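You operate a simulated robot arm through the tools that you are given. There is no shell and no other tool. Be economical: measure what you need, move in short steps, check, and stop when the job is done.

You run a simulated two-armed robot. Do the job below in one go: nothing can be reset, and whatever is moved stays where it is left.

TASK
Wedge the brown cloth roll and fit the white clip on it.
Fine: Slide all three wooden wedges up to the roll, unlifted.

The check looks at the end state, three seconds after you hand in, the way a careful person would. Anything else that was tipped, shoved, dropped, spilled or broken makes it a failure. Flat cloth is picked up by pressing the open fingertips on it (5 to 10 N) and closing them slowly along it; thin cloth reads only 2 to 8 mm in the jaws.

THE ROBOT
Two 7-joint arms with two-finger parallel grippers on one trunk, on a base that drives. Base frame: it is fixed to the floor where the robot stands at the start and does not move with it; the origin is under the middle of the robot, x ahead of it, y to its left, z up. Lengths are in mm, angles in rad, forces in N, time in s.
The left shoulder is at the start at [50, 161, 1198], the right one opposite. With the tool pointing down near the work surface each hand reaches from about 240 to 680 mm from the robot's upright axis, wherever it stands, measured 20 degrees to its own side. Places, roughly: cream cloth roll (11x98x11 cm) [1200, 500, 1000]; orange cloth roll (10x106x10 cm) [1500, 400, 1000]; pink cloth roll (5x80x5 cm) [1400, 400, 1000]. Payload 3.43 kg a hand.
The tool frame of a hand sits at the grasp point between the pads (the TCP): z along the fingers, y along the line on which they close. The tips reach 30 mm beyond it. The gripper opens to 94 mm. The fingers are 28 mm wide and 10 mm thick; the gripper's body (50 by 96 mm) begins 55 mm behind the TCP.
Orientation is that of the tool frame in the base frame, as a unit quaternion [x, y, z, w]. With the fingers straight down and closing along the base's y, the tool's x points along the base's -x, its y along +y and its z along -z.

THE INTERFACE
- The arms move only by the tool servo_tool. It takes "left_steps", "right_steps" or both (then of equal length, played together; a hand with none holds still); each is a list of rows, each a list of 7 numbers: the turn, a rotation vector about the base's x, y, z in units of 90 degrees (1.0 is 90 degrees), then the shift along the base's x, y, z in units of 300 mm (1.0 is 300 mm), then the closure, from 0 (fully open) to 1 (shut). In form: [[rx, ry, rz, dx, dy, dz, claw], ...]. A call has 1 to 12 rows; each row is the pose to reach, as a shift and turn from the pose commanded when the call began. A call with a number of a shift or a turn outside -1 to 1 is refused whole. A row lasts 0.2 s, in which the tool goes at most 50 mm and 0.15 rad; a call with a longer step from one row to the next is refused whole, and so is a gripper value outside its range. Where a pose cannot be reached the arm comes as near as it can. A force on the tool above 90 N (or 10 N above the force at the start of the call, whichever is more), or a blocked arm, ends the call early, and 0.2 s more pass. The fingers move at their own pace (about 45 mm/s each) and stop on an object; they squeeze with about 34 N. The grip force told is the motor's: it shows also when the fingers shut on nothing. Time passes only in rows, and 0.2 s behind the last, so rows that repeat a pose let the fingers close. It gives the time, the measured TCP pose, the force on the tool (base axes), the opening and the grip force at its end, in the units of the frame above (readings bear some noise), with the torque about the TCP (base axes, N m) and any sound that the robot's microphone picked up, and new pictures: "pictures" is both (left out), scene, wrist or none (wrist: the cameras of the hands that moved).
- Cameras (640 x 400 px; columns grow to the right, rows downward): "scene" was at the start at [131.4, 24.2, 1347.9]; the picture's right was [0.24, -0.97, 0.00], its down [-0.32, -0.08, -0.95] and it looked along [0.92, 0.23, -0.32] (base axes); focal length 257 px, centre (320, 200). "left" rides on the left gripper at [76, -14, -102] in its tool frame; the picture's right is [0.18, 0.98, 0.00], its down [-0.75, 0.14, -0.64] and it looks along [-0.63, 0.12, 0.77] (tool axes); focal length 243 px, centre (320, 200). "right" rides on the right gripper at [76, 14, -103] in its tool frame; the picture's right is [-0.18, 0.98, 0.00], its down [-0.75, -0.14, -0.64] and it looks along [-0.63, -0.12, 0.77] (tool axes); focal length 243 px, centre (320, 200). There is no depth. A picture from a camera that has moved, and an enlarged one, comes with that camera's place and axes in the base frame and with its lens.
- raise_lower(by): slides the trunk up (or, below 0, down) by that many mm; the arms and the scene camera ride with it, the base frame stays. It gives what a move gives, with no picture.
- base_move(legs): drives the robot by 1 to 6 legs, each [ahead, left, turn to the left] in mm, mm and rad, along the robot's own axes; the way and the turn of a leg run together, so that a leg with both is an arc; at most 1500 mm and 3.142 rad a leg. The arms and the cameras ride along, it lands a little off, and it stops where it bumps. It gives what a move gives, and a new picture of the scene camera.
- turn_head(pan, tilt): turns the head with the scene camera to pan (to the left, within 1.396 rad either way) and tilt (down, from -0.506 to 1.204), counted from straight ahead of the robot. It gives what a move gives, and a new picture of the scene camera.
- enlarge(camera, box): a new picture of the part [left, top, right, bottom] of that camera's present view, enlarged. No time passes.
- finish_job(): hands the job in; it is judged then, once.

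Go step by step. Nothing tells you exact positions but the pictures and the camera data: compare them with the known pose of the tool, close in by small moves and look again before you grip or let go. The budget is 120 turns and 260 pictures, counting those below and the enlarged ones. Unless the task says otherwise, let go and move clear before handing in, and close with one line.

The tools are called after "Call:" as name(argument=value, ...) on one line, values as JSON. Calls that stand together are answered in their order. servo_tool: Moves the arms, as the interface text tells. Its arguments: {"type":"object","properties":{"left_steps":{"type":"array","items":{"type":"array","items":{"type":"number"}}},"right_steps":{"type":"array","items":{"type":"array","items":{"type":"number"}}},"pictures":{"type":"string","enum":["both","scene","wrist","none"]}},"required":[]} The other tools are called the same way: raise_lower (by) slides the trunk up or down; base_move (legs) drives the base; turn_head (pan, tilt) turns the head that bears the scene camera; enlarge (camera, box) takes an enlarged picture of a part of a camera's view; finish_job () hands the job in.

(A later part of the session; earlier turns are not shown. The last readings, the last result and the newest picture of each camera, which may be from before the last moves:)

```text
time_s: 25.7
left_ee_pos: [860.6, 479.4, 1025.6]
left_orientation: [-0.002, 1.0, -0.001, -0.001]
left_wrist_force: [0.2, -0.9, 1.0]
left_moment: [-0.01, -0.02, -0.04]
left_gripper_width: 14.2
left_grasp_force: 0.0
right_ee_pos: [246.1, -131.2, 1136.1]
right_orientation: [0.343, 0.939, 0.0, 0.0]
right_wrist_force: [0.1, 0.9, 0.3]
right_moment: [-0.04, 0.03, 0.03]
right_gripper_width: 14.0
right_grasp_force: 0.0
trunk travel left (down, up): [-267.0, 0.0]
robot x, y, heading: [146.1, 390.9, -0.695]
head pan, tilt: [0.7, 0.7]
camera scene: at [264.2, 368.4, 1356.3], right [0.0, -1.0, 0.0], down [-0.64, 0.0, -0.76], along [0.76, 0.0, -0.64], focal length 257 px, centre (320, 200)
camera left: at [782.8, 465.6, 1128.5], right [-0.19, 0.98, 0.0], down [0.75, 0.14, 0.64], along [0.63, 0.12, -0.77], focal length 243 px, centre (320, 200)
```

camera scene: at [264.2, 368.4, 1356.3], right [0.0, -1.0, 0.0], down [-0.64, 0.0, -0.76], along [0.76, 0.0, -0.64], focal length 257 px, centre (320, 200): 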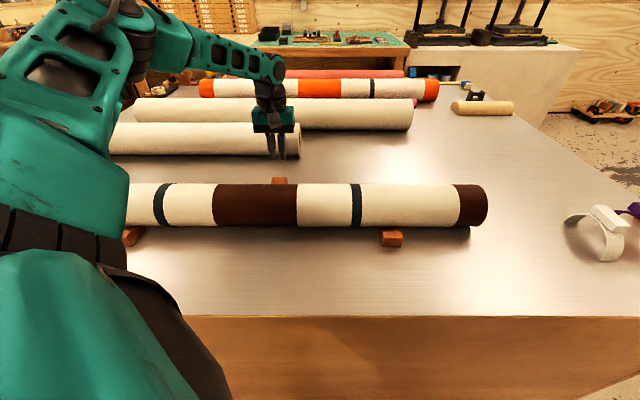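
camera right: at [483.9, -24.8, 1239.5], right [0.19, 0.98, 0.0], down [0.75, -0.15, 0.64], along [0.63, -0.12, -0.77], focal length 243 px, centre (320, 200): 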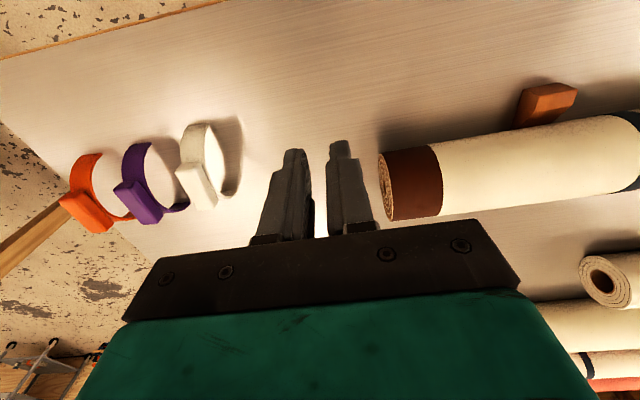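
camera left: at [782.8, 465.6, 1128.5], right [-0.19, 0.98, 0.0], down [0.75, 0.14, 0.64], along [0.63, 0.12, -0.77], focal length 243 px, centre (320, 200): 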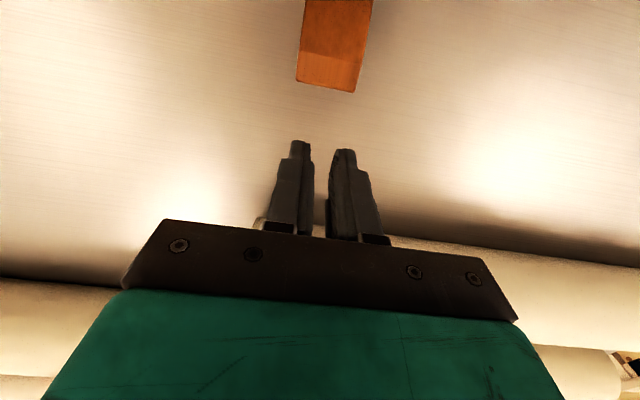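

Call:
servo_tool(left_steps=[[0, 0, 0, 0, 0, -0.1, 0.85], [0, 0, 0, 0, 0, -0.185, 0.85], [0, 0, 0, -0.03, 0, -0.185, 0.85], [0, 0, 0, -0.06, 0, -0.185, 0.85], [0, 0, 0, -0.085, 0, -0.185, 0.85], [0, 0, 0, -0.11, 0, -0.185, 0.85], [0, 0, 0, -0.13, 0, -0.185, 0.85], [0, 0, 0, -0.15, 0, -0.185, 0.85], [0, 0, 0, -0.17, 0, -0.185, 0.85], [0, 0, 0, -0.19, 0, -0.185, 0.85], [0, 0, 0, -0.205, 0, -0.185, 0.85], [0, 0, 0, -0.205, 0, -0.185, 0.85]])

Call:
enlarge(camera="scene", box=[220, 140, 316, 200])

```text
time_s: 28.3
left_ee_pos: [798.6, 478.1, 970.8]
left_orientation: [-0.002, 1.0, 0.0, 0.0]
left_wrist_force: [0.1, -0.5, -0.2]
left_moment: [-0.01, 0.01, -0.01]
left_gripper_width: 13.9
left_grasp_force: 0.1
right_ee_pos: [246.6, -131.0, 1136.9]
right_orientation: [0.343, 0.939, 0.0, 0.0]
right_wrist_force: [0.0, -0.2, -0.5]
right_moment: [0.0, 0.0, 0.04]
right_gripper_width: 14.2
right_grasp_force: 0.2
trunk travel left (down, up): [-267.0, 0.0]
robot x, y, heading: [148.2, 390.2, -0.693]
head pan, tilt: [0.7, 0.7]
camera scene: at [263.9, 368.4, 1356.4], right [0.0, -1.0, 0.0], down [-0.64, 0.0, -0.76], along [0.76, 0.0, -0.64], focal length 257 px, centre (320, 200)
camera left: at [721.1, 465.5, 1073.1], right [-0.19, 0.98, 0.0], down [0.75, 0.14, 0.64], along [0.63, 0.12, -0.77], focal length 243 px, centre (320, 200)
```

scene: 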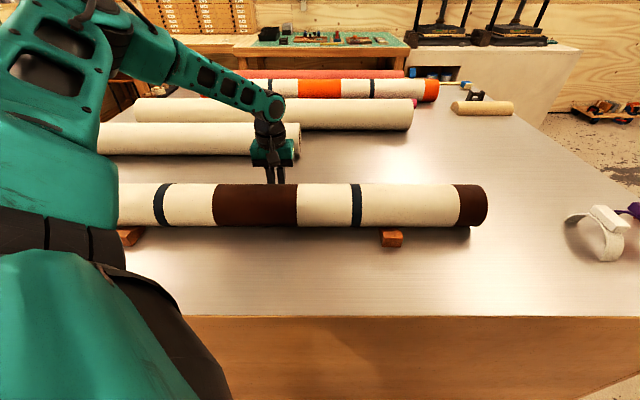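
left: 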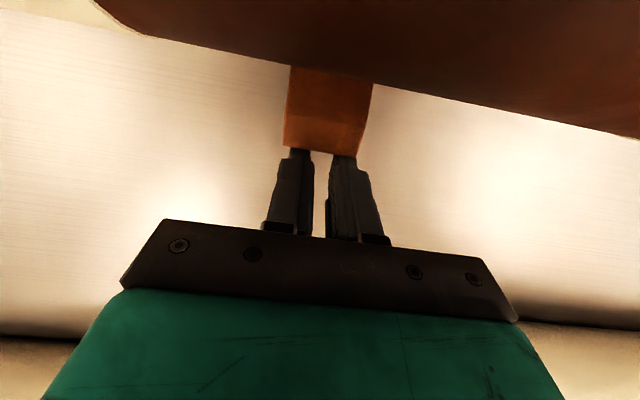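

```text
6.67 times, centred on (268, 170) of scene
camera zoom: at [263.9, 368.4, 1356.4], right [0.0, -1.0, 0.0], down [-0.64, 0.0, -0.76], along [0.76, 0.0, -0.64], focal length 1716 px, centre (667, 400)
```

zoom: 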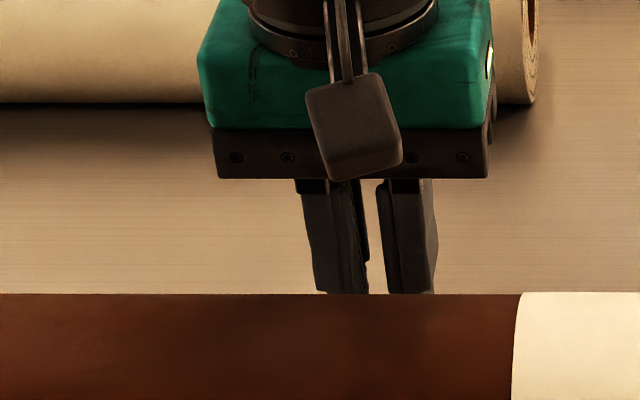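

Straight push so far; now creep in, watching for force.

Call:
servo_tool(left_steps=[[0, 0, 0, -0.01, 0, 0, 0.85], [0, 0, 0, -0.02, 0, 0, 0.85], [0, 0, 0, -0.03, 0, 0, 0.85], [0, 0, 0, -0.03, 0, 0, 0.85]], pictures="none")

Call:
servo_tool(left_steps=[[0, 0, 0, -0.006, 0, 0, 0.85], [0, 0, 0, -0.01, 0, 0, 0.85]], pictures="none")

Call:
enlarge(camera="scene", box=[360, 205, 424, 245])

Call:
servo_tool(left_steps=[[0, 0, 0, -0.006, 0, 0, 0.85], [0, 0, 0, -0.01, 0, 0, 0.85]], pictures="none")

```text
time_s: 29.3
left_ee_pos: [790.8, 478.1, 970.6]
left_orientation: [-0.003, 1.0, 0.0, 0.0]
left_wrist_force: [8.5, 1.0, 1.3]
left_moment: [0.11, -0.18, -0.02]
left_gripper_width: 14.2
left_grasp_force: 0.1
right_ee_pos: [246.3, -132.8, 1137.0]
right_orientation: [0.343, 0.939, 0.0, -0.002]
right_wrist_force: [-0.1, 0.0, -0.1]
right_moment: [0.01, 0.01, 0.03]
right_gripper_width: 14.1
right_grasp_force: 0.1
trunk travel left (down, up): [-267.0, 0.0]
robot x, y, heading: [146.2, 398.0, -0.694]
head pan, tilt: [0.7, 0.7]
```

```text
time_s: 29.9
left_ee_pos: [786.2, 479.6, 970.0]
left_orientation: [-0.001, 1.0, -0.001, -0.001]
left_wrist_force: [9.8, 0.6, 1.4]
left_moment: [-0.01, -0.23, 0.01]
left_gripper_width: 14.2
left_grasp_force: 0.1
right_ee_pos: [245.9, -131.4, 1136.5]
right_orientation: [0.343, 0.939, 0.0, -0.003]
right_wrist_force: [-0.3, -0.4, 0.5]
right_moment: [0.01, 0.02, 0.0]
right_gripper_width: 14.3
right_grasp_force: 0.0
trunk travel left (down, up): [-267.0, 0.0]
robot x, y, heading: [144.5, 393.5, -0.694]
head pan, tilt: [0.7, 0.7]
```

```text
10.00 times, centred on (392, 225) of scene
camera zoom: at [264.9, 368.4, 1356.3], right [0.0, -1.0, 0.0], down [-0.64, 0.0, -0.76], along [0.76, 0.0, -0.64], focal length 2574 px, centre (-400, -50)
```

zoom: 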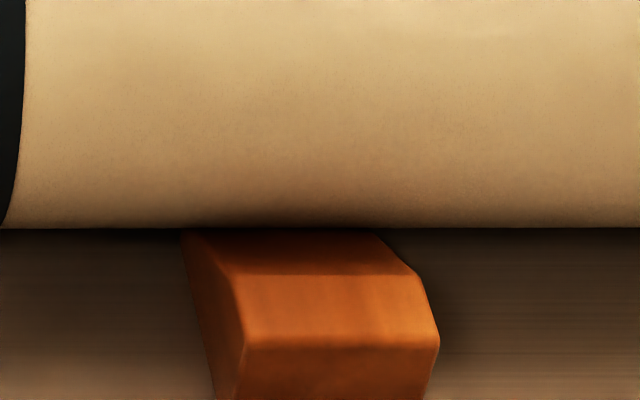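

```text
time_s: 30.5
left_ee_pos: [785.0, 479.2, 971.2]
left_orientation: [-0.001, 1.0, -0.001, -0.002]
left_wrist_force: [13.3, -0.9, 4.1]
left_moment: [-0.04, -0.31, 0.06]
left_gripper_width: 14.1
left_grasp_force: 0.0
right_ee_pos: [246.7, -132.2, 1135.9]
right_orientation: [0.343, 0.939, -0.001, -0.002]
right_wrist_force: [-0.3, -0.3, -0.7]
right_moment: [0.0, 0.01, -0.01]
right_gripper_width: 14.3
right_grasp_force: 0.0
trunk travel left (down, up): [-267.0, 0.0]
robot x, y, heading: [148.9, 391.8, -0.696]
head pan, tilt: [0.7, 0.7]
```

All three wedges are firm against the roll (13 N reaction). Retreat behind, lift, and come back over the roll.

Call:
servo_tool(left_steps=[[0, 0, 0, 0.05, 0, 0, 0.85], [0, 0, 0, 0.15, 0, 0, 0.85], [0, 0, 0, 0.15, 0, 0.12, 0.85], [0, 0, 0, 0.15, 0, 0.24, 0.85], [0, 0, 0, 0.1, 0, 0.36, 0.85], [0, 0, 0, -0.02, 0, 0.46, 0.85], [0, 0, 0, -0.15, 0, 0.54, 0.85], [0, 0, 0, -0.28, 0, 0.62, 0.85], [0, 0, 0, -0.41, 0, 0.7, 0.85], [0, 0, 0, -0.54, 0, 0.78, 0.85], [0, 0, 0, -0.67, 0, 0.84, 0.85], [0, 0, 0, -0.8, 0, 0.9, 0.85]])

Call:
enlarge(camera="scene", box=[80, 150, 480, 260])

```text
time_s: 33.1
left_ee_pos: [540.6, 481.1, 1242.2]
left_orientation: [-0.003, 1.0, 0.0, -0.001]
left_wrist_force: [-0.7, -0.8, 0.1]
left_moment: [0.01, 0.0, -0.02]
left_gripper_width: 14.2
left_grasp_force: 0.1
right_ee_pos: [245.5, -130.7, 1137.0]
right_orientation: [0.343, 0.939, 0.0, -0.001]
right_wrist_force: [-0.5, 0.9, 0.7]
right_moment: [0.0, 0.0, -0.04]
right_gripper_width: 14.3
right_grasp_force: 0.1
trunk travel left (down, up): [-267.0, 0.0]
robot x, y, heading: [146.3, 391.8, -0.695]
head pan, tilt: [0.7, 0.7]
camera scene: at [262.9, 368.4, 1356.5], right [0.0, -1.0, 0.0], down [-0.64, 0.0, -0.77], along [0.77, 0.0, -0.64], focal length 257 px, centre (320, 200)
camera left: at [462.7, 467.5, 1345.3], right [-0.19, 0.98, 0.0], down [0.75, 0.14, 0.64], along [0.63, 0.12, -0.77], focal length 243 px, centre (320, 200)
```

scene: 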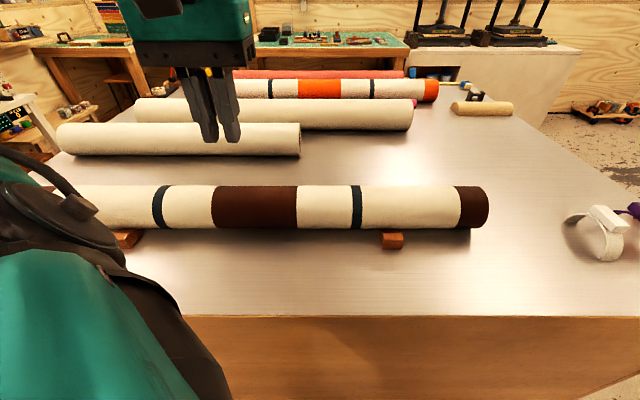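
left: 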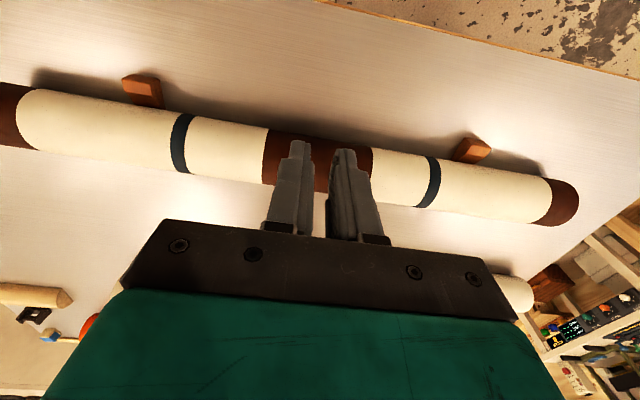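

```text
1.60 times, centred on (280, 205) of scene
camera zoom: at [262.9, 368.4, 1356.5], right [0.0, -1.0, 0.0], down [-0.64, 0.0, -0.77], along [0.77, 0.0, -0.64], focal length 412 px, centre (384, 192)
```

zoom: 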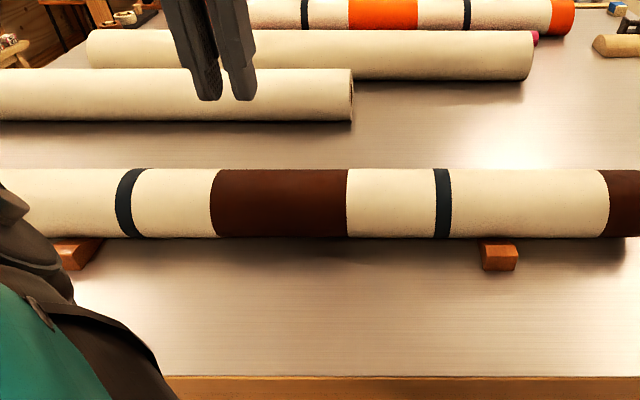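

Wedges look good. Now drive to the right with the robot turned left, so the right shoulder faces the clip and roll end.

Call:
base_move(legs=[[-23, -19, 0], [0, 0, 1.4], [-233, -277, 0], [23, -19, 0]])

Call:
turn_head(pan=-0.9, tilt=0.7)

```text
time_s: 39.7
left_ee_pos: [124.4, 434.6, 1241.4]
left_orientation: [-0.64, 0.769, 0.0, -0.001]
left_wrist_force: [0.2, -0.3, -0.3]
left_moment: [0.01, 0.05, -0.04]
left_gripper_width: 13.9
left_grasp_force: 0.0
right_ee_pos: [671.0, 30.9, 1136.3]
right_orientation: [-0.336, 0.942, -0.001, -0.002]
right_wrist_force: [-0.3, 0.0, -0.6]
right_moment: [0.01, 0.07, -0.03]
right_gripper_width: 14.2
right_grasp_force: 0.1
trunk travel left (down, up): [-267.0, 0.0]
robot x, y, heading: [136.6, 31.7, 0.689]
head pan, tilt: [0.7, 0.7]
camera scene: at [186.8, 141.2, 1356.3], right [0.98, -0.18, 0.0], down [-0.12, -0.63, -0.76], along [0.14, 0.75, -0.64], focal length 257 px, centre (320, 200)
```

scene: 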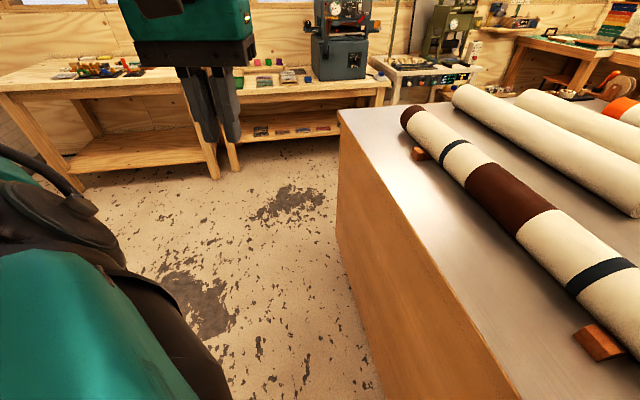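

```text
time_s: 41.3
left_ee_pos: [124.5, 434.2, 1241.8]
left_orientation: [-0.64, 0.768, -0.001, -0.001]
left_wrist_force: [1.0, -0.4, 0.1]
left_moment: [0.0, -0.03, -0.01]
left_gripper_width: 13.9
left_grasp_force: 0.1
right_ee_pos: [671.9, 31.5, 1137.2]
right_orientation: [-0.336, 0.942, 0.0, -0.002]
right_wrist_force: [0.2, -0.3, -0.2]
right_moment: [-0.02, 0.0, -0.01]
right_gripper_width: 14.2
right_grasp_force: 0.1
trunk travel left (down, up): [-267.0, 0.0]
robot x, y, heading: [139.9, 33.5, 0.69]
head pan, tilt: [-0.901, 0.7]
camera scene: at [253.0, 39.8, 1356.4], right [-0.21, -0.98, 0.0], down [-0.63, 0.14, -0.76], along [0.75, -0.16, -0.64], focal length 257 px, centre (320, 200)
```

scene: 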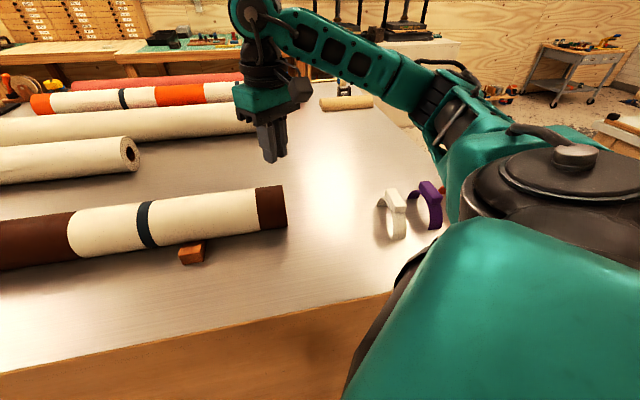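

Move the right hand toward the white clip, squaring its yaw, for a close look.

Call:
servo_tool(right_steps=[[0, 0, -0.075, -0.04, -0.1, 0.03, 0.85], [0, 0, -0.15, -0.08, -0.2, 0.06, 0.7], [0, 0, -0.225, -0.12, -0.3, 0.06, 0.5], [0, 0, -0.3, -0.16, -0.4, 0.06, 0.5], [0, 0, -0.375, -0.2, -0.5, 0.06, 0.5], [0, 0, -0.439, -0.24, -0.6, 0.06, 0.5], [0, 0, -0.439, -0.24, -0.6, 0.06, 0.5]])

Call:
enlarge(camera="right", box=[160, 60, 480, 260])

Call:
enlarge(camera="scene", box=[350, 165, 462, 245])

```text
time_s: 42.9
left_ee_pos: [125.0, 434.6, 1241.4]
left_orientation: [-0.64, 0.769, 0.0, -0.001]
left_wrist_force: [0.4, 0.6, 0.4]
left_moment: [0.04, -0.01, 0.0]
left_gripper_width: 14.1
left_grasp_force: 0.0
right_ee_pos: [600.7, -148.9, 1154.2]
right_orientation: [0.003, 1.0, 0.0, -0.002]
right_wrist_force: [-0.4, -0.3, 0.9]
right_moment: [-0.02, -0.01, 0.04]
right_gripper_width: 47.0
right_grasp_force: 0.1
trunk travel left (down, up): [-267.0, 0.0]
robot x, y, heading: [137.9, 30.6, 0.684]
head pan, tilt: [-0.901, 0.7]
camera scene: at [253.4, 40.0, 1356.3], right [-0.21, -0.98, 0.0], down [-0.63, 0.14, -0.76], along [0.75, -0.16, -0.64], focal length 257 px, centre (320, 200)
camera right: at [524.7, -135.0, 1257.1], right [0.19, 0.98, 0.0], down [0.75, -0.15, 0.64], along [0.63, -0.12, -0.77], focal length 243 px, centre (320, 200)
```

scene: 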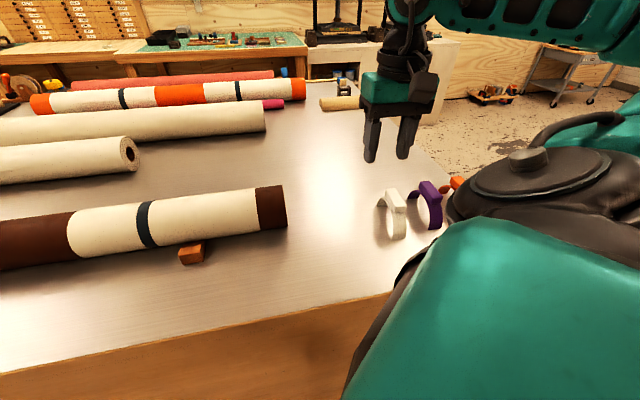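
right: 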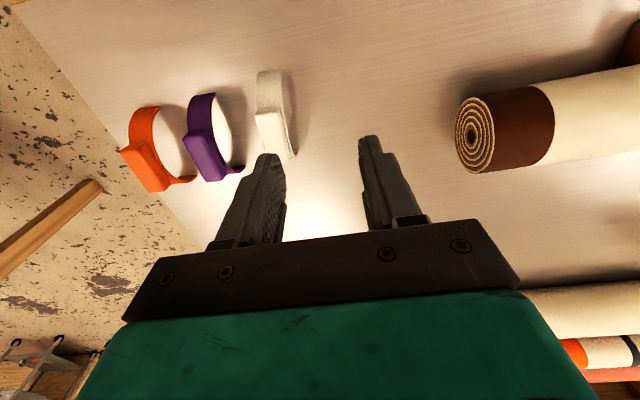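

```text
2.00 times, centred on (320, 160) of right
camera zoom: at [524.7, -135.0, 1257.1], right [0.19, 0.98, 0.0], down [0.75, -0.15, 0.64], along [0.63, -0.12, -0.77], focal length 485 px, centre (320, 280)
```

zoom: 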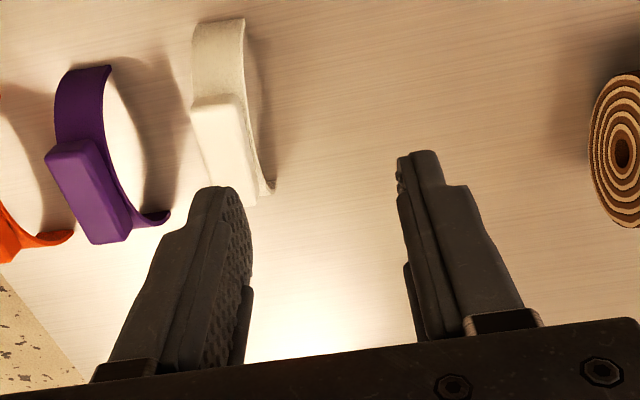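

```text
5.00 times, centred on (406, 205) of scene
camera zoom: at [253.4, 40.0, 1356.3], right [-0.21, -0.98, 0.0], down [-0.63, 0.14, -0.76], along [0.75, -0.16, -0.64], focal length 1287 px, centre (-110, 175)
```

zoom: 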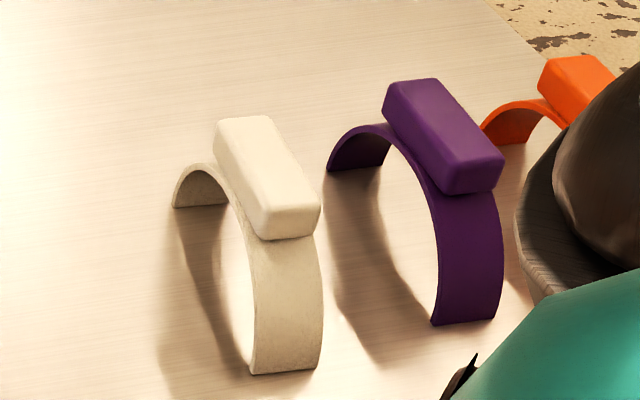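

White clip: block about y≈−200, top z≈1016, block x≈599–656. I'll center the opened fingers above it and look.

Call:
servo_tool(right_steps=[[0, 0, 0, 0.04, -0.085, -0.02, 0.5], [0, 0, 0, 0.08, -0.17, -0.06, 0.5], [0, 0, 0, 0.1, -0.17, -0.15, 0.5], [0, 0, 0, 0.1, -0.17, -0.21, 0.5]])

Call:
enlarge(camera="right", box=[200, 40, 456, 200])

Call:
enlarge(camera="scene", box=[350, 145, 462, 215])

```text
time_s: 43.9
left_ee_pos: [125.0, 435.2, 1242.6]
left_orientation: [-0.639, 0.769, 0.0, -0.001]
left_wrist_force: [-0.1, -1.0, 0.6]
left_moment: [0.02, 0.0, 0.0]
left_gripper_width: 14.1
left_grasp_force: 0.1
right_ee_pos: [630.5, -200.2, 1091.5]
right_orientation: [0.003, 1.0, 0.0, -0.001]
right_wrist_force: [-0.3, -0.4, -0.7]
right_moment: [0.0, 0.0, -0.01]
right_gripper_width: 46.9
right_grasp_force: 0.0
trunk travel left (down, up): [-267.0, 0.0]
robot x, y, heading: [138.0, 32.7, 0.682]
head pan, tilt: [-0.901, 0.7]
camera scene: at [252.9, 39.7, 1356.4], right [-0.21, -0.98, 0.0], down [-0.63, 0.14, -0.77], along [0.75, -0.16, -0.64], focal length 257 px, centre (320, 200)
camera right: at [555.1, -185.1, 1194.3], right [0.19, 0.98, 0.0], down [0.75, -0.14, 0.64], along [0.63, -0.12, -0.77], focal length 243 px, centre (320, 200)
```

scene: 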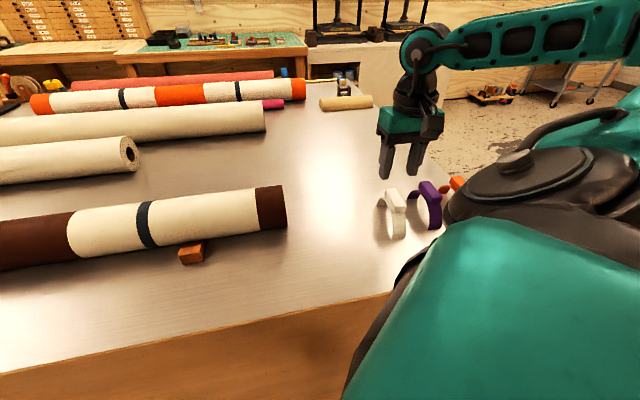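
right: 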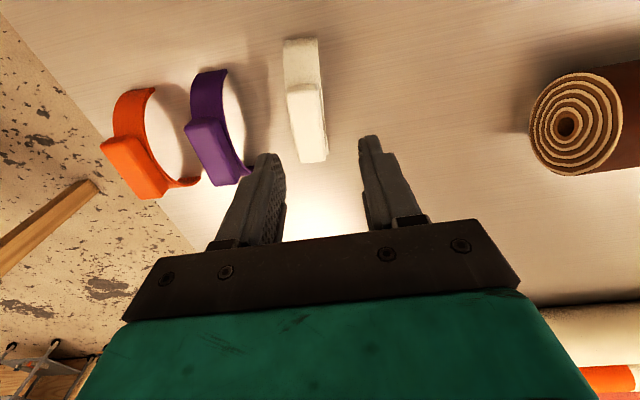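

```text
2.50 times, centred on (328, 120) of right
camera zoom: at [555.1, -185.1, 1194.3], right [0.19, 0.98, 0.0], down [0.75, -0.14, 0.64], along [0.63, -0.12, -0.77], focal length 606 px, centre (300, 400)
```

zoom: 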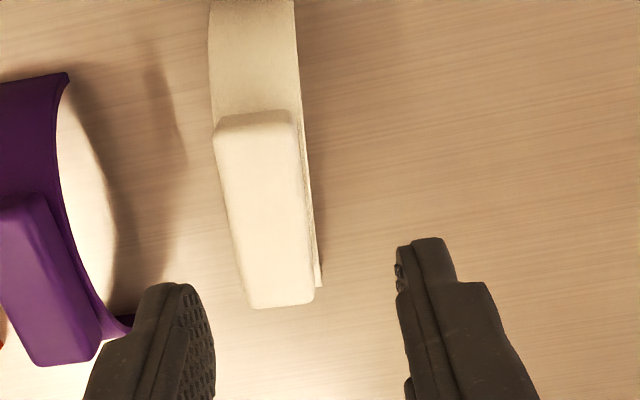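

```text
5.71 times, centred on (406, 180) of scene
camera zoom: at [252.9, 39.7, 1356.4], right [-0.21, -0.98, 0.0], down [-0.63, 0.14, -0.77], along [0.75, -0.16, -0.64], focal length 1471 px, centre (-171, 314)
```

zoom: 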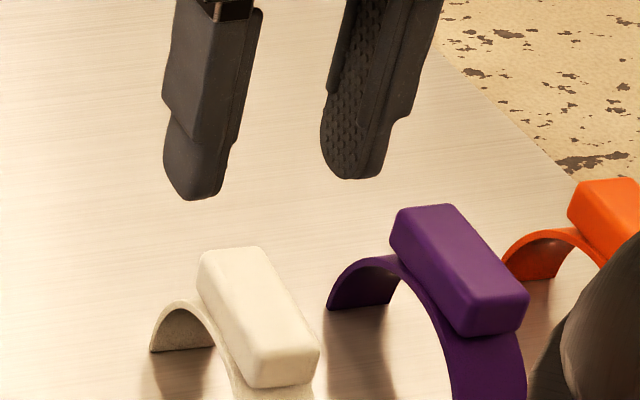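

The block is x≈600–658, y≈−209, with a slight yaw of −0.07 rad. Align and descend around the block so the tips stay above the arch.

Call:
servo_tool(right_steps=[[0, 0, -0.02, 0.0, -0.015, -0.03, 0.5], [0, 0, -0.042, 0.0, -0.03, -0.08, 0.5], [0, 0, -0.042, 0.0, -0.03, -0.14, 0.5], [0, 0, -0.042, 0.0, -0.03, -0.165, 0.5], [0, 0, -0.042, 0.0, -0.03, -0.182, 0.5], [0, 0, -0.042, 0.0, -0.03, -0.182, 0.5]])

Call:
enlarge(camera="scene", box=[360, 165, 456, 245])

Call:
enlarge(camera="right", box=[220, 60, 420, 185])

```text
time_s: 45.3
left_ee_pos: [124.0, 435.2, 1241.9]
left_orientation: [-0.64, 0.769, -0.002, 0.0]
left_wrist_force: [-0.1, -0.4, 0.5]
left_moment: [0.0, -0.02, -0.02]
left_gripper_width: 14.1
left_grasp_force: 0.1
right_ee_pos: [628.8, -209.6, 1038.4]
right_orientation: [0.036, 0.999, 0.001, 0.0]
right_wrist_force: [-1.6, 0.2, -0.2]
right_moment: [-0.02, -0.03, 0.0]
right_gripper_width: 47.3
right_grasp_force: 0.0
trunk travel left (down, up): [-267.0, 0.0]
robot x, y, heading: [138.1, 32.4, 0.686]
head pan, tilt: [-0.901, 0.7]
camera scene: at [252.9, 39.7, 1356.4], right [-0.21, -0.98, 0.0], down [-0.63, 0.14, -0.77], along [0.75, -0.16, -0.64], focal length 257 px, centre (320, 200)
camera right: at [554.4, -189.5, 1140.1], right [0.25, 0.97, 0.0], down [0.74, -0.19, 0.64], along [0.62, -0.16, -0.77], focal length 243 px, centre (320, 200)
```

scene: 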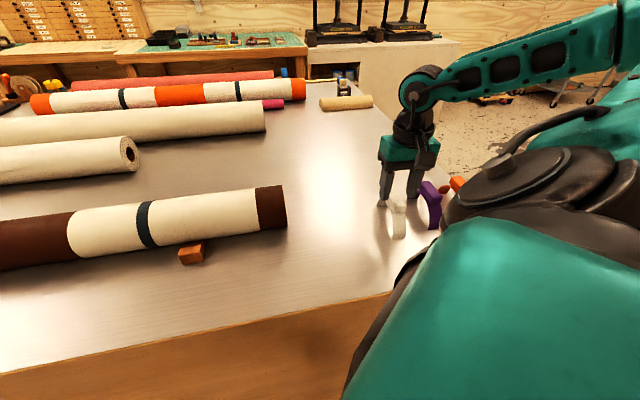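
right: 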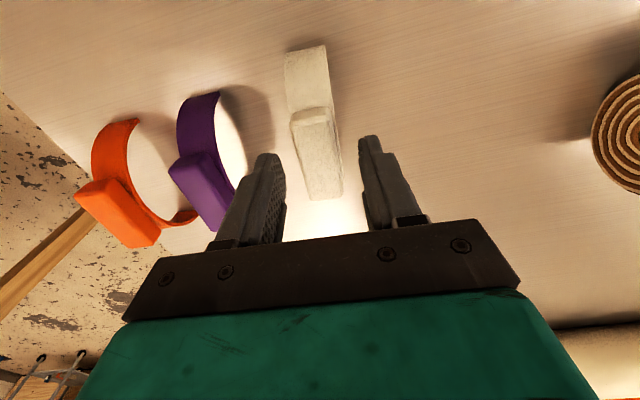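

```text
5.00 times, centred on (408, 205) of scene
camera zoom: at [252.9, 39.7, 1356.4], right [-0.21, -0.98, 0.0], down [-0.63, 0.14, -0.77], along [0.75, -0.16, -0.64], focal length 1287 px, centre (-120, 175)
```

zoom: 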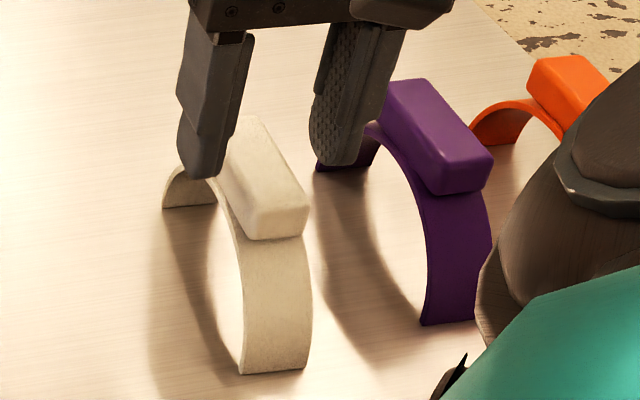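

```text
3.20 times, centred on (320, 122) of right
camera zoom: at [554.4, -189.5, 1140.1], right [0.25, 0.97, 0.0], down [0.74, -0.19, 0.64], along [0.62, -0.16, -0.77], focal length 776 px, centre (320, 448)
```

zoom: 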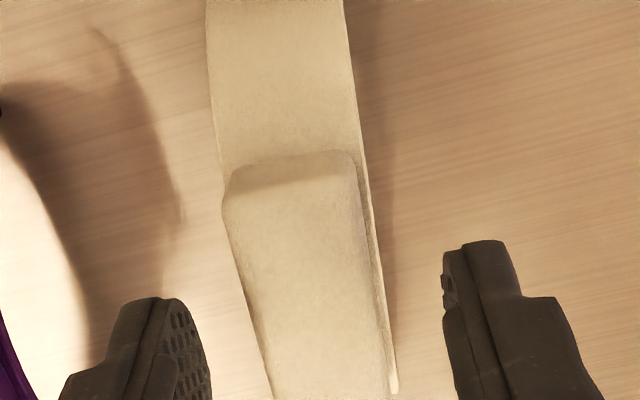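

Fingers straddle the block well. Close on it.

Call:
servo_tool(right_steps=[[0, 0, 0, 0, 0, 0, 0.65], [0, 0, 0, 0, 0, 0, 0.7], [0, 0, 0, 0, 0, 0, 0.8], [0, 0, 0, 0, 0, 0, 0.95], [0, 0, 0, 0, 0, 0, 1.0], [0, 0, 0, 0, 0, 0, 1.0]])

Call:
enlarge(camera="scene", box=[360, 165, 456, 245])

```text
time_s: 46.7
left_ee_pos: [124.1, 434.6, 1241.7]
left_orientation: [-0.64, 0.768, -0.001, -0.001]
left_wrist_force: [0.6, -0.2, 0.0]
left_moment: [-0.02, 0.05, 0.0]
left_gripper_width: 14.2
left_grasp_force: 0.1
right_ee_pos: [628.4, -209.3, 1038.1]
right_orientation: [0.037, 0.999, 0.001, -0.001]
right_wrist_force: [1.0, 0.8, -0.6]
right_moment: [0.02, 0.0, -0.01]
right_gripper_width: 0.3
right_grasp_force: 33.0
trunk travel left (down, up): [-267.0, 0.0]
robot x, y, heading: [136.9, 27.0, 0.682]
head pan, tilt: [-0.901, 0.7]
camera scene: at [253.0, 39.8, 1356.4], right [-0.21, -0.98, 0.0], down [-0.63, 0.14, -0.76], along [0.75, -0.16, -0.64], focal length 257 px, centre (320, 200)
camera right: at [554.5, -189.5, 1140.3], right [0.25, 0.97, 0.0], down [0.74, -0.19, 0.64], along [0.62, -0.16, -0.77], focal length 243 px, centre (320, 200)
```

scene: 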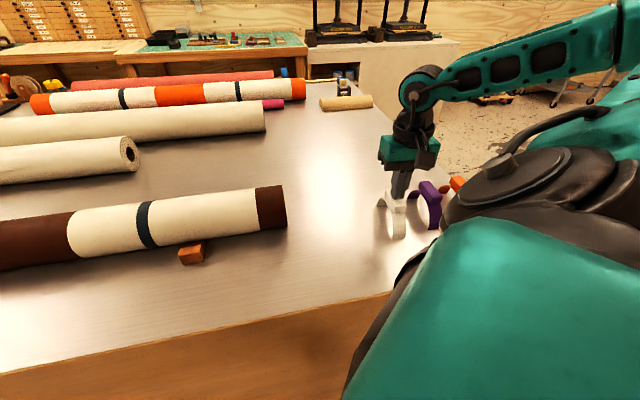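
right: 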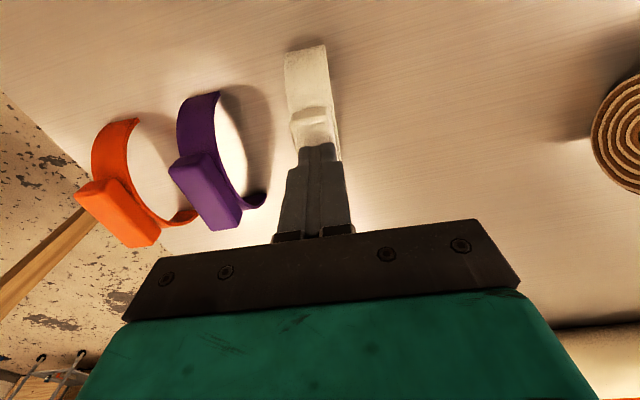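

```text
5.00 times, centred on (408, 205) of scene
camera zoom: at [253.0, 39.8, 1356.4], right [-0.21, -0.98, 0.0], down [-0.63, 0.14, -0.76], along [0.75, -0.16, -0.64], focal length 1287 px, centre (-120, 175)
```

zoom: 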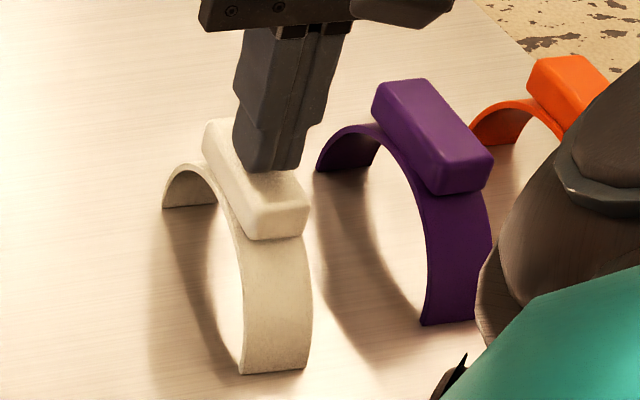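

The fingers closed just above the block, so its top is lower (≈1005). Reopen, shift slightly forward, and go lower.

Call:
servo_tool(right_steps=[[0, 0, 0, 0, 0, 0.01, 0.5], [0, 0, 0, 0.01, 0, 0.01, 0.5], [0, 0, 0, 0.02, 0, 0.01, 0.5], [0, 0, 0, 0.02, 0, -0.02, 0.5], [0, 0, 0, 0.02, 0, -0.035, 0.5], [0, 0, 0, 0.02, 0, -0.045, 0.5], [0, 0, 0, 0.02, 0, -0.045, 0.5]])

Call:
enlarge(camera="scene", box=[360, 165, 456, 245])

Call:
enlarge(camera="right", box=[220, 60, 420, 185])

```text
time_s: 48.3
left_ee_pos: [124.6, 434.4, 1242.8]
left_orientation: [-0.64, 0.768, 0.0, 0.0]
left_wrist_force: [-0.7, 0.2, 0.1]
left_moment: [0.0, 0.0, -0.01]
left_gripper_width: 14.1
left_grasp_force: 0.0
right_ee_pos: [635.9, -208.7, 1024.2]
right_orientation: [0.035, 0.999, 0.0, -0.001]
right_wrist_force: [-0.1, -0.2, 0.8]
right_moment: [0.01, -0.02, 0.01]
right_gripper_width: 47.0
right_grasp_force: 0.0
trunk travel left (down, up): [-267.0, 0.0]
robot x, y, heading: [141.9, 31.3, 0.682]
head pan, tilt: [-0.901, 0.7]
camera scene: at [252.9, 39.8, 1356.4], right [-0.21, -0.98, 0.0], down [-0.63, 0.14, -0.76], along [0.75, -0.16, -0.64], focal length 257 px, centre (320, 200)
camera right: at [561.0, -189.5, 1126.1], right [0.25, 0.97, 0.0], down [0.74, -0.19, 0.64], along [0.62, -0.16, -0.77], focal length 243 px, centre (320, 200)
```

scene: 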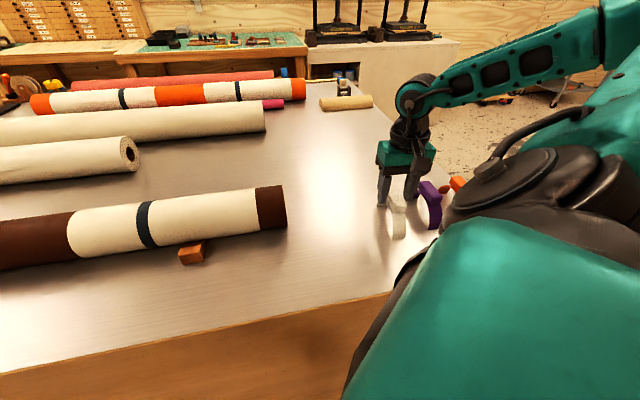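
right: 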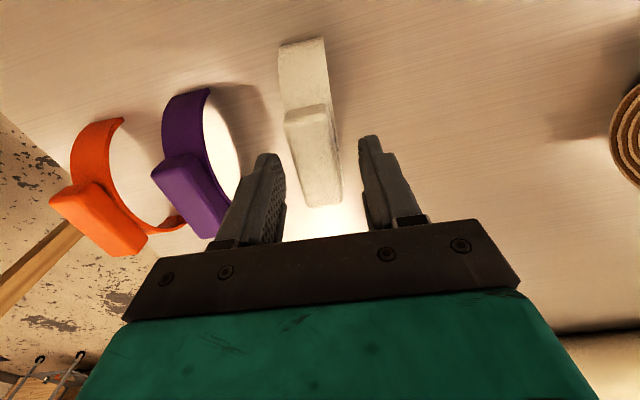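

```text
5.00 times, centred on (408, 205) of scene
camera zoom: at [252.9, 39.8, 1356.4], right [-0.21, -0.98, 0.0], down [-0.63, 0.14, -0.76], along [0.75, -0.16, -0.64], focal length 1287 px, centre (-120, 175)
```

zoom: 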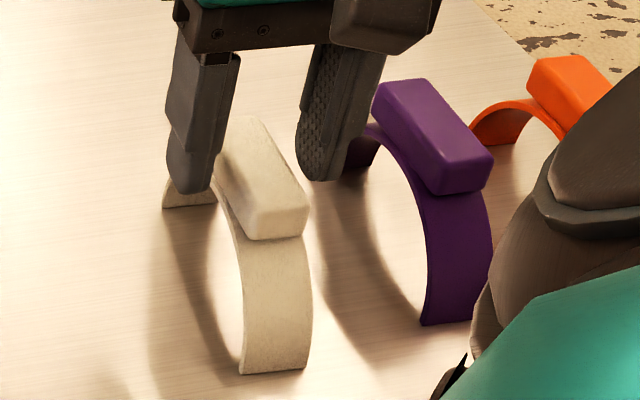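

```text
3.20 times, centred on (320, 122) of right
camera zoom: at [561.0, -189.5, 1126.1], right [0.25, 0.97, 0.0], down [0.74, -0.19, 0.64], along [0.62, -0.16, -0.77], focal length 776 px, centre (320, 448)
```

zoom: 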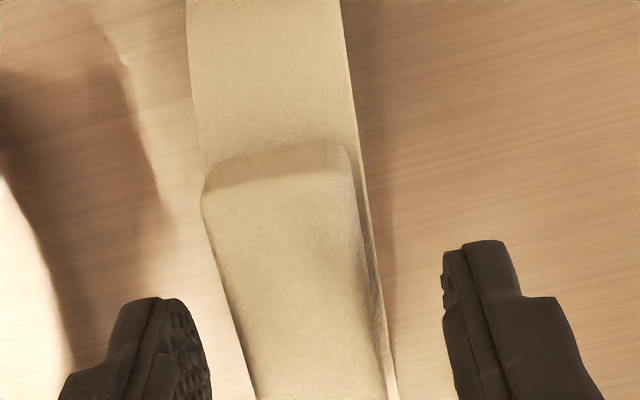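

Call:
servo_tool(right_steps=[[0, 0, 0, 0, 0, 0, 0.65], [0, 0, 0, 0, 0, 0, 0.7], [0, 0, 0, 0, 0, 0, 0.75], [0, 0, 0, 0, 0, 0, 0.85], [0, 0, 0, 0, 0, 0, 1.0], [0, 0, 0, 0, 0, 0, 1.0]])

Call:
enlarge(camera="scene", box=[360, 165, 456, 245])

```text
time_s: 49.7
left_ee_pos: [124.0, 435.5, 1242.5]
left_orientation: [-0.64, 0.769, -0.001, 0.0]
left_wrist_force: [-0.3, -0.4, 0.7]
left_moment: [-0.02, 0.01, 0.0]
left_gripper_width: 14.1
left_grasp_force: 0.2
right_ee_pos: [635.8, -208.7, 1023.8]
right_orientation: [0.036, 0.999, 0.0, -0.001]
right_wrist_force: [-0.3, -0.1, 0.0]
right_moment: [0.01, 0.02, 0.0]
right_gripper_width: 24.8
right_grasp_force: 33.6
trunk travel left (down, up): [-267.0, 0.0]
robot x, y, heading: [139.1, 31.0, 0.684]
head pan, tilt: [-0.901, 0.7]
camera scene: at [253.0, 39.7, 1356.4], right [-0.21, -0.98, 0.0], down [-0.63, 0.14, -0.76], along [0.75, -0.16, -0.64], focal length 257 px, centre (320, 200)
camera right: at [561.0, -189.5, 1126.2], right [0.25, 0.97, 0.0], down [0.74, -0.19, 0.64], along [0.62, -0.16, -0.77], focal length 243 px, centre (320, 200)
```

scene: 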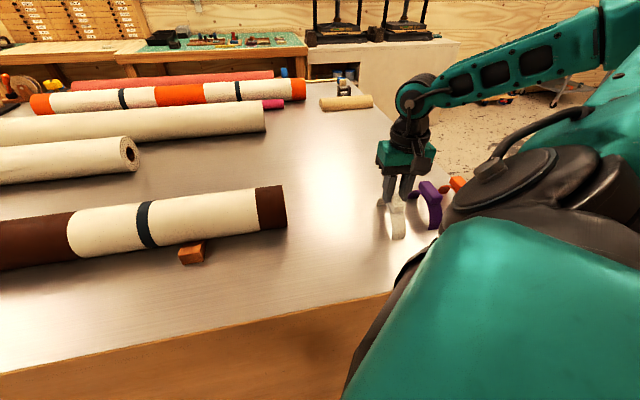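
right: 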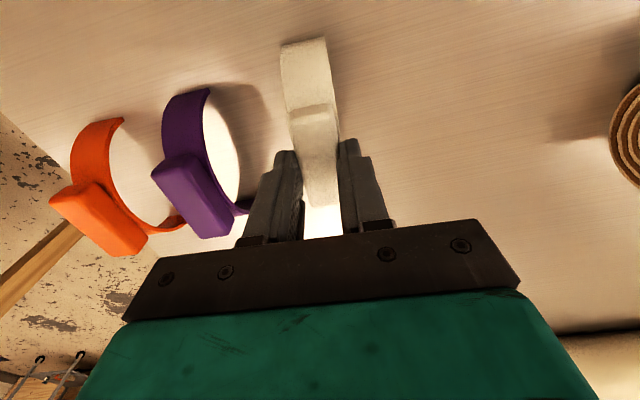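

```text
5.00 times, centred on (408, 205) of scene
camera zoom: at [253.0, 39.7, 1356.4], right [-0.21, -0.98, 0.0], down [-0.63, 0.14, -0.76], along [0.75, -0.16, -0.64], focal length 1287 px, centre (-120, 175)
```

zoom: 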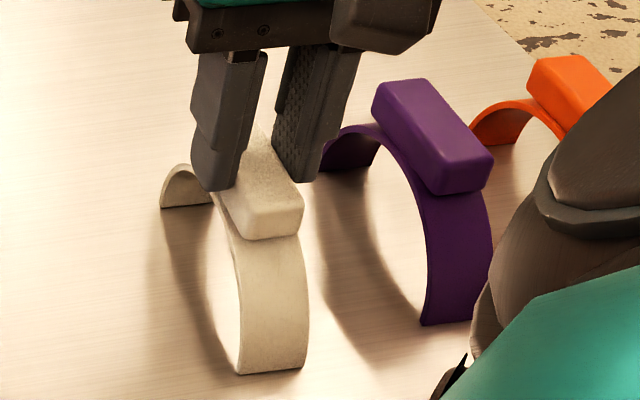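

Block gripped (24.8 mm). Lift straight up and check it's held level.

Call:
servo_tool(right_steps=[[0, 0, 0, 0, 0, 0.04, 1], [0, 0, 0, 0, 0, 0.1, 1], [0, 0, 0, 0, 0, 0.2, 1], [0, 0, 0, 0, 0, 0.3, 1], [0, 0, 0, 0, 0, 0.4, 1], [0, 0, 0, 0, 0, 0.43, 1]])

Call:
enlarge(camera="scene", box=[360, 120, 472, 190])

```text
time_s: 51.1
left_ee_pos: [124.0, 435.1, 1241.5]
left_orientation: [-0.64, 0.769, -0.001, -0.001]
left_wrist_force: [0.2, 0.4, 0.5]
left_moment: [-0.01, 0.0, 0.0]
left_gripper_width: 13.9
left_grasp_force: 0.1
right_ee_pos: [634.7, -208.7, 1154.2]
right_orientation: [0.036, 0.999, 0.0, -0.001]
right_wrist_force: [0.1, 0.6, -0.2]
right_moment: [-0.01, -0.01, 0.0]
right_gripper_width: 0.0
right_grasp_force: 32.6
trunk travel left (down, up): [-267.0, 0.0]
robot x, y, heading: [138.2, 34.8, 0.678]
head pan, tilt: [-0.901, 0.7]
camera scene: at [253.0, 39.7, 1356.4], right [-0.21, -0.98, 0.0], down [-0.63, 0.14, -0.76], along [0.75, -0.16, -0.64], focal length 257 px, centre (320, 200)
camera right: at [560.8, -190.0, 1255.6], right [0.25, 0.97, 0.0], down [0.74, -0.19, 0.64], along [0.62, -0.16, -0.77], focal length 243 px, centre (320, 200)
```

scene: 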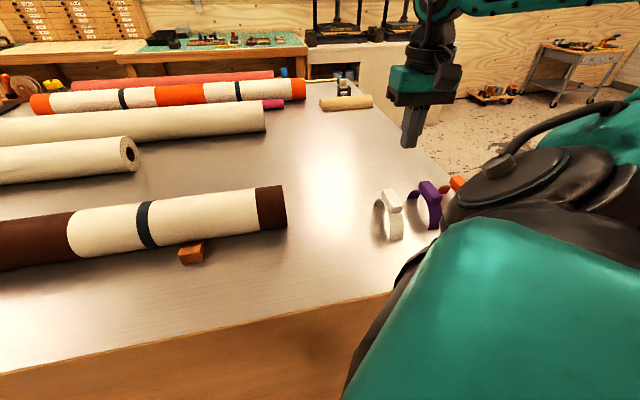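
right: 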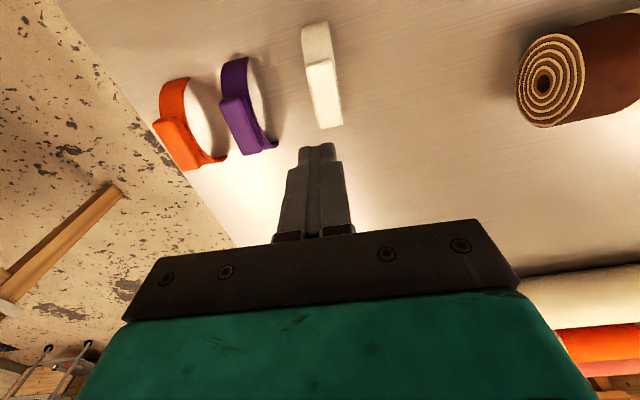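

```text
5.71 times, centred on (416, 155) of scene
camera zoom: at [253.0, 39.7, 1356.4], right [-0.21, -0.98, 0.0], down [-0.63, 0.14, -0.76], along [0.75, -0.16, -0.64], focal length 1471 px, centre (-229, 457)
```

zoom: 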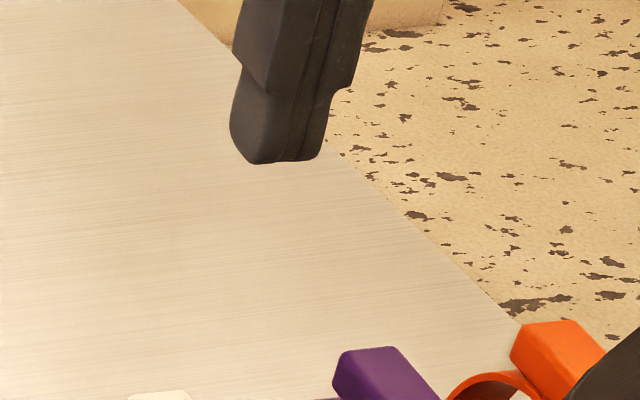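

The grip slid off the rounded top; the clip stayed standing. Take a fresh measurement.

Call:
enlarge(camera="right", box=[256, 0, 384, 80])

Call:
enlarge(camera="right", box=[256, 60, 384, 140])

Call:
enlarge(camera="scene", box=[352, 180, 448, 240])

```text
5.00 times, centred on (320, 40) of right
camera zoom: at [560.8, -190.0, 1255.6], right [0.25, 0.97, 0.0], down [0.74, -0.19, 0.64], along [0.62, -0.16, -0.77], focal length 1213 px, centre (320, 1000)
```

zoom: 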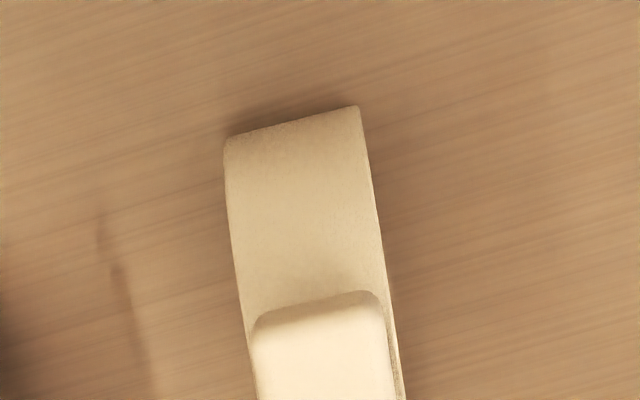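

```text
5.00 times, centred on (320, 100) of right
camera zoom: at [560.8, -190.0, 1255.6], right [0.25, 0.97, 0.0], down [0.74, -0.19, 0.64], along [0.62, -0.16, -0.77], focal length 1213 px, centre (320, 700)
```

zoom: 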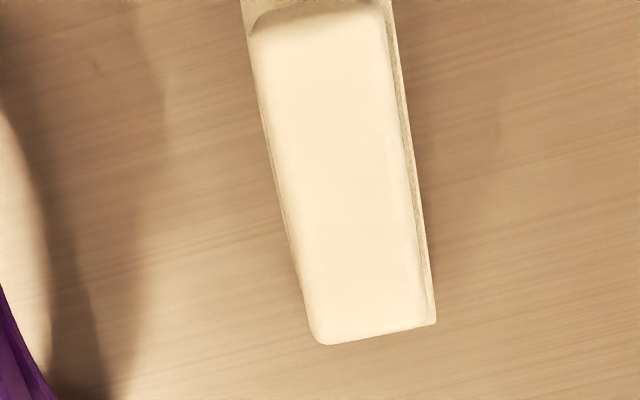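

```text
6.67 times, centred on (400, 210) of scene
camera zoom: at [253.0, 39.7, 1356.4], right [-0.21, -0.98, 0.0], down [-0.63, 0.14, -0.76], along [0.75, -0.16, -0.64], focal length 1716 px, centre (-213, 133)
```

zoom: 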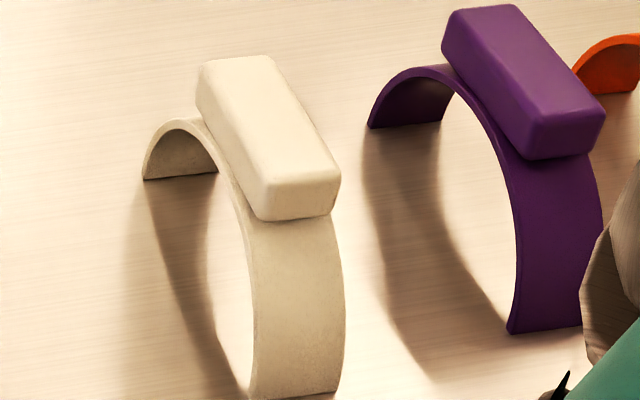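

The block top is ≈1003, centre (638, −204), bottom ≈988. Retry with a deeper grip and a slow lift.

Call:
servo_tool(right_steps=[[0, 0, 0, 0.005, 0.005, -0.08, 0.5], [0, 0, 0, 0.01, 0.012, -0.18, 0.5], [0, 0, 0, 0.01, 0.012, -0.28, 0.5], [0, 0, 0, 0.01, 0.012, -0.38, 0.5], [0, 0, 0, 0.01, 0.012, -0.43, 0.5], [0, 0, 0, 0.01, 0.012, -0.45, 0.5], [0, 0, 0, 0.01, 0.012, -0.45, 0.5]])

Call:
enlarge(camera="scene", box=[352, 180, 448, 240])

```text
time_s: 52.7
left_ee_pos: [125.2, 433.8, 1241.9]
left_orientation: [-0.639, 0.769, -0.002, 0.0]
left_wrist_force: [0.3, -0.3, 0.4]
left_moment: [0.0, 0.0, -0.02]
left_gripper_width: 14.1
left_grasp_force: 0.0
right_ee_pos: [637.8, -205.7, 1019.3]
right_orientation: [0.035, 0.999, 0.0, -0.001]
right_wrist_force: [-0.5, -0.1, -0.4]
right_moment: [0.02, 0.0, 0.02]
right_gripper_width: 47.2
right_grasp_force: 0.0
trunk travel left (down, up): [-267.0, 0.0]
robot x, y, heading: [136.0, 31.7, 0.69]
head pan, tilt: [-0.901, 0.7]
camera scene: at [252.9, 39.8, 1356.4], right [-0.21, -0.98, 0.0], down [-0.63, 0.14, -0.77], along [0.75, -0.16, -0.64], focal length 257 px, centre (320, 200)
camera right: at [563.6, -186.5, 1121.2], right [0.25, 0.97, 0.0], down [0.74, -0.19, 0.64], along [0.62, -0.16, -0.77], focal length 243 px, centre (320, 200)
```

scene: 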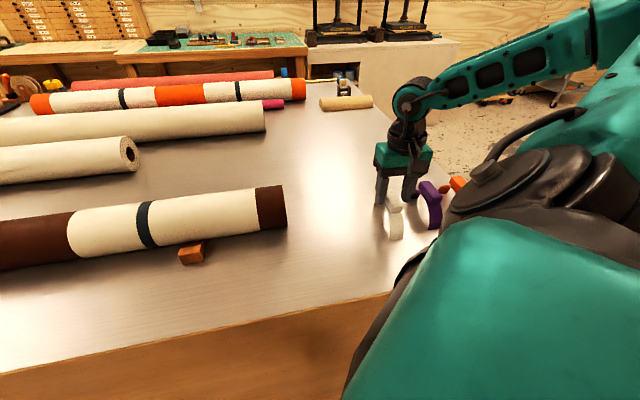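
right: 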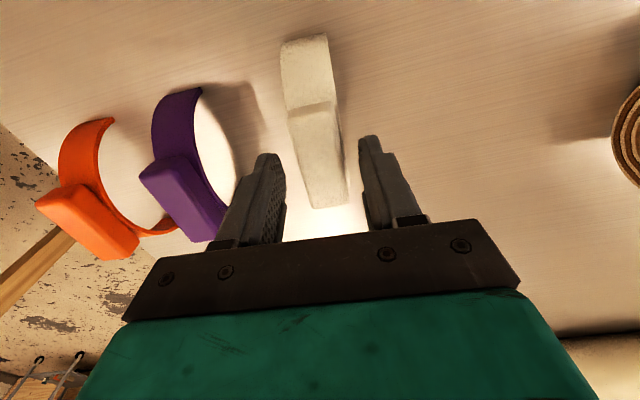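

```text
6.67 times, centred on (400, 210) of scene
camera zoom: at [252.9, 39.8, 1356.4], right [-0.21, -0.98, 0.0], down [-0.63, 0.14, -0.77], along [0.75, -0.16, -0.64], focal length 1716 px, centre (-213, 133)
```

zoom: 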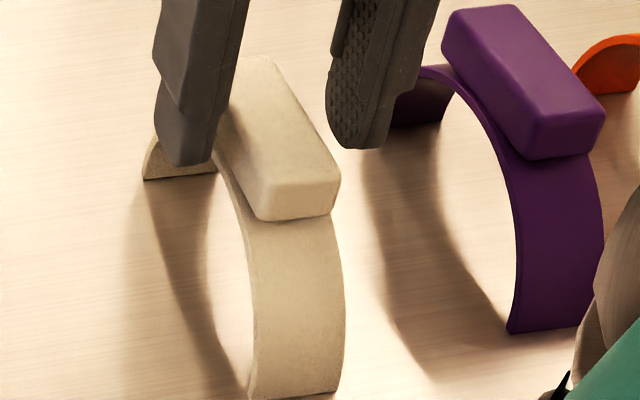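

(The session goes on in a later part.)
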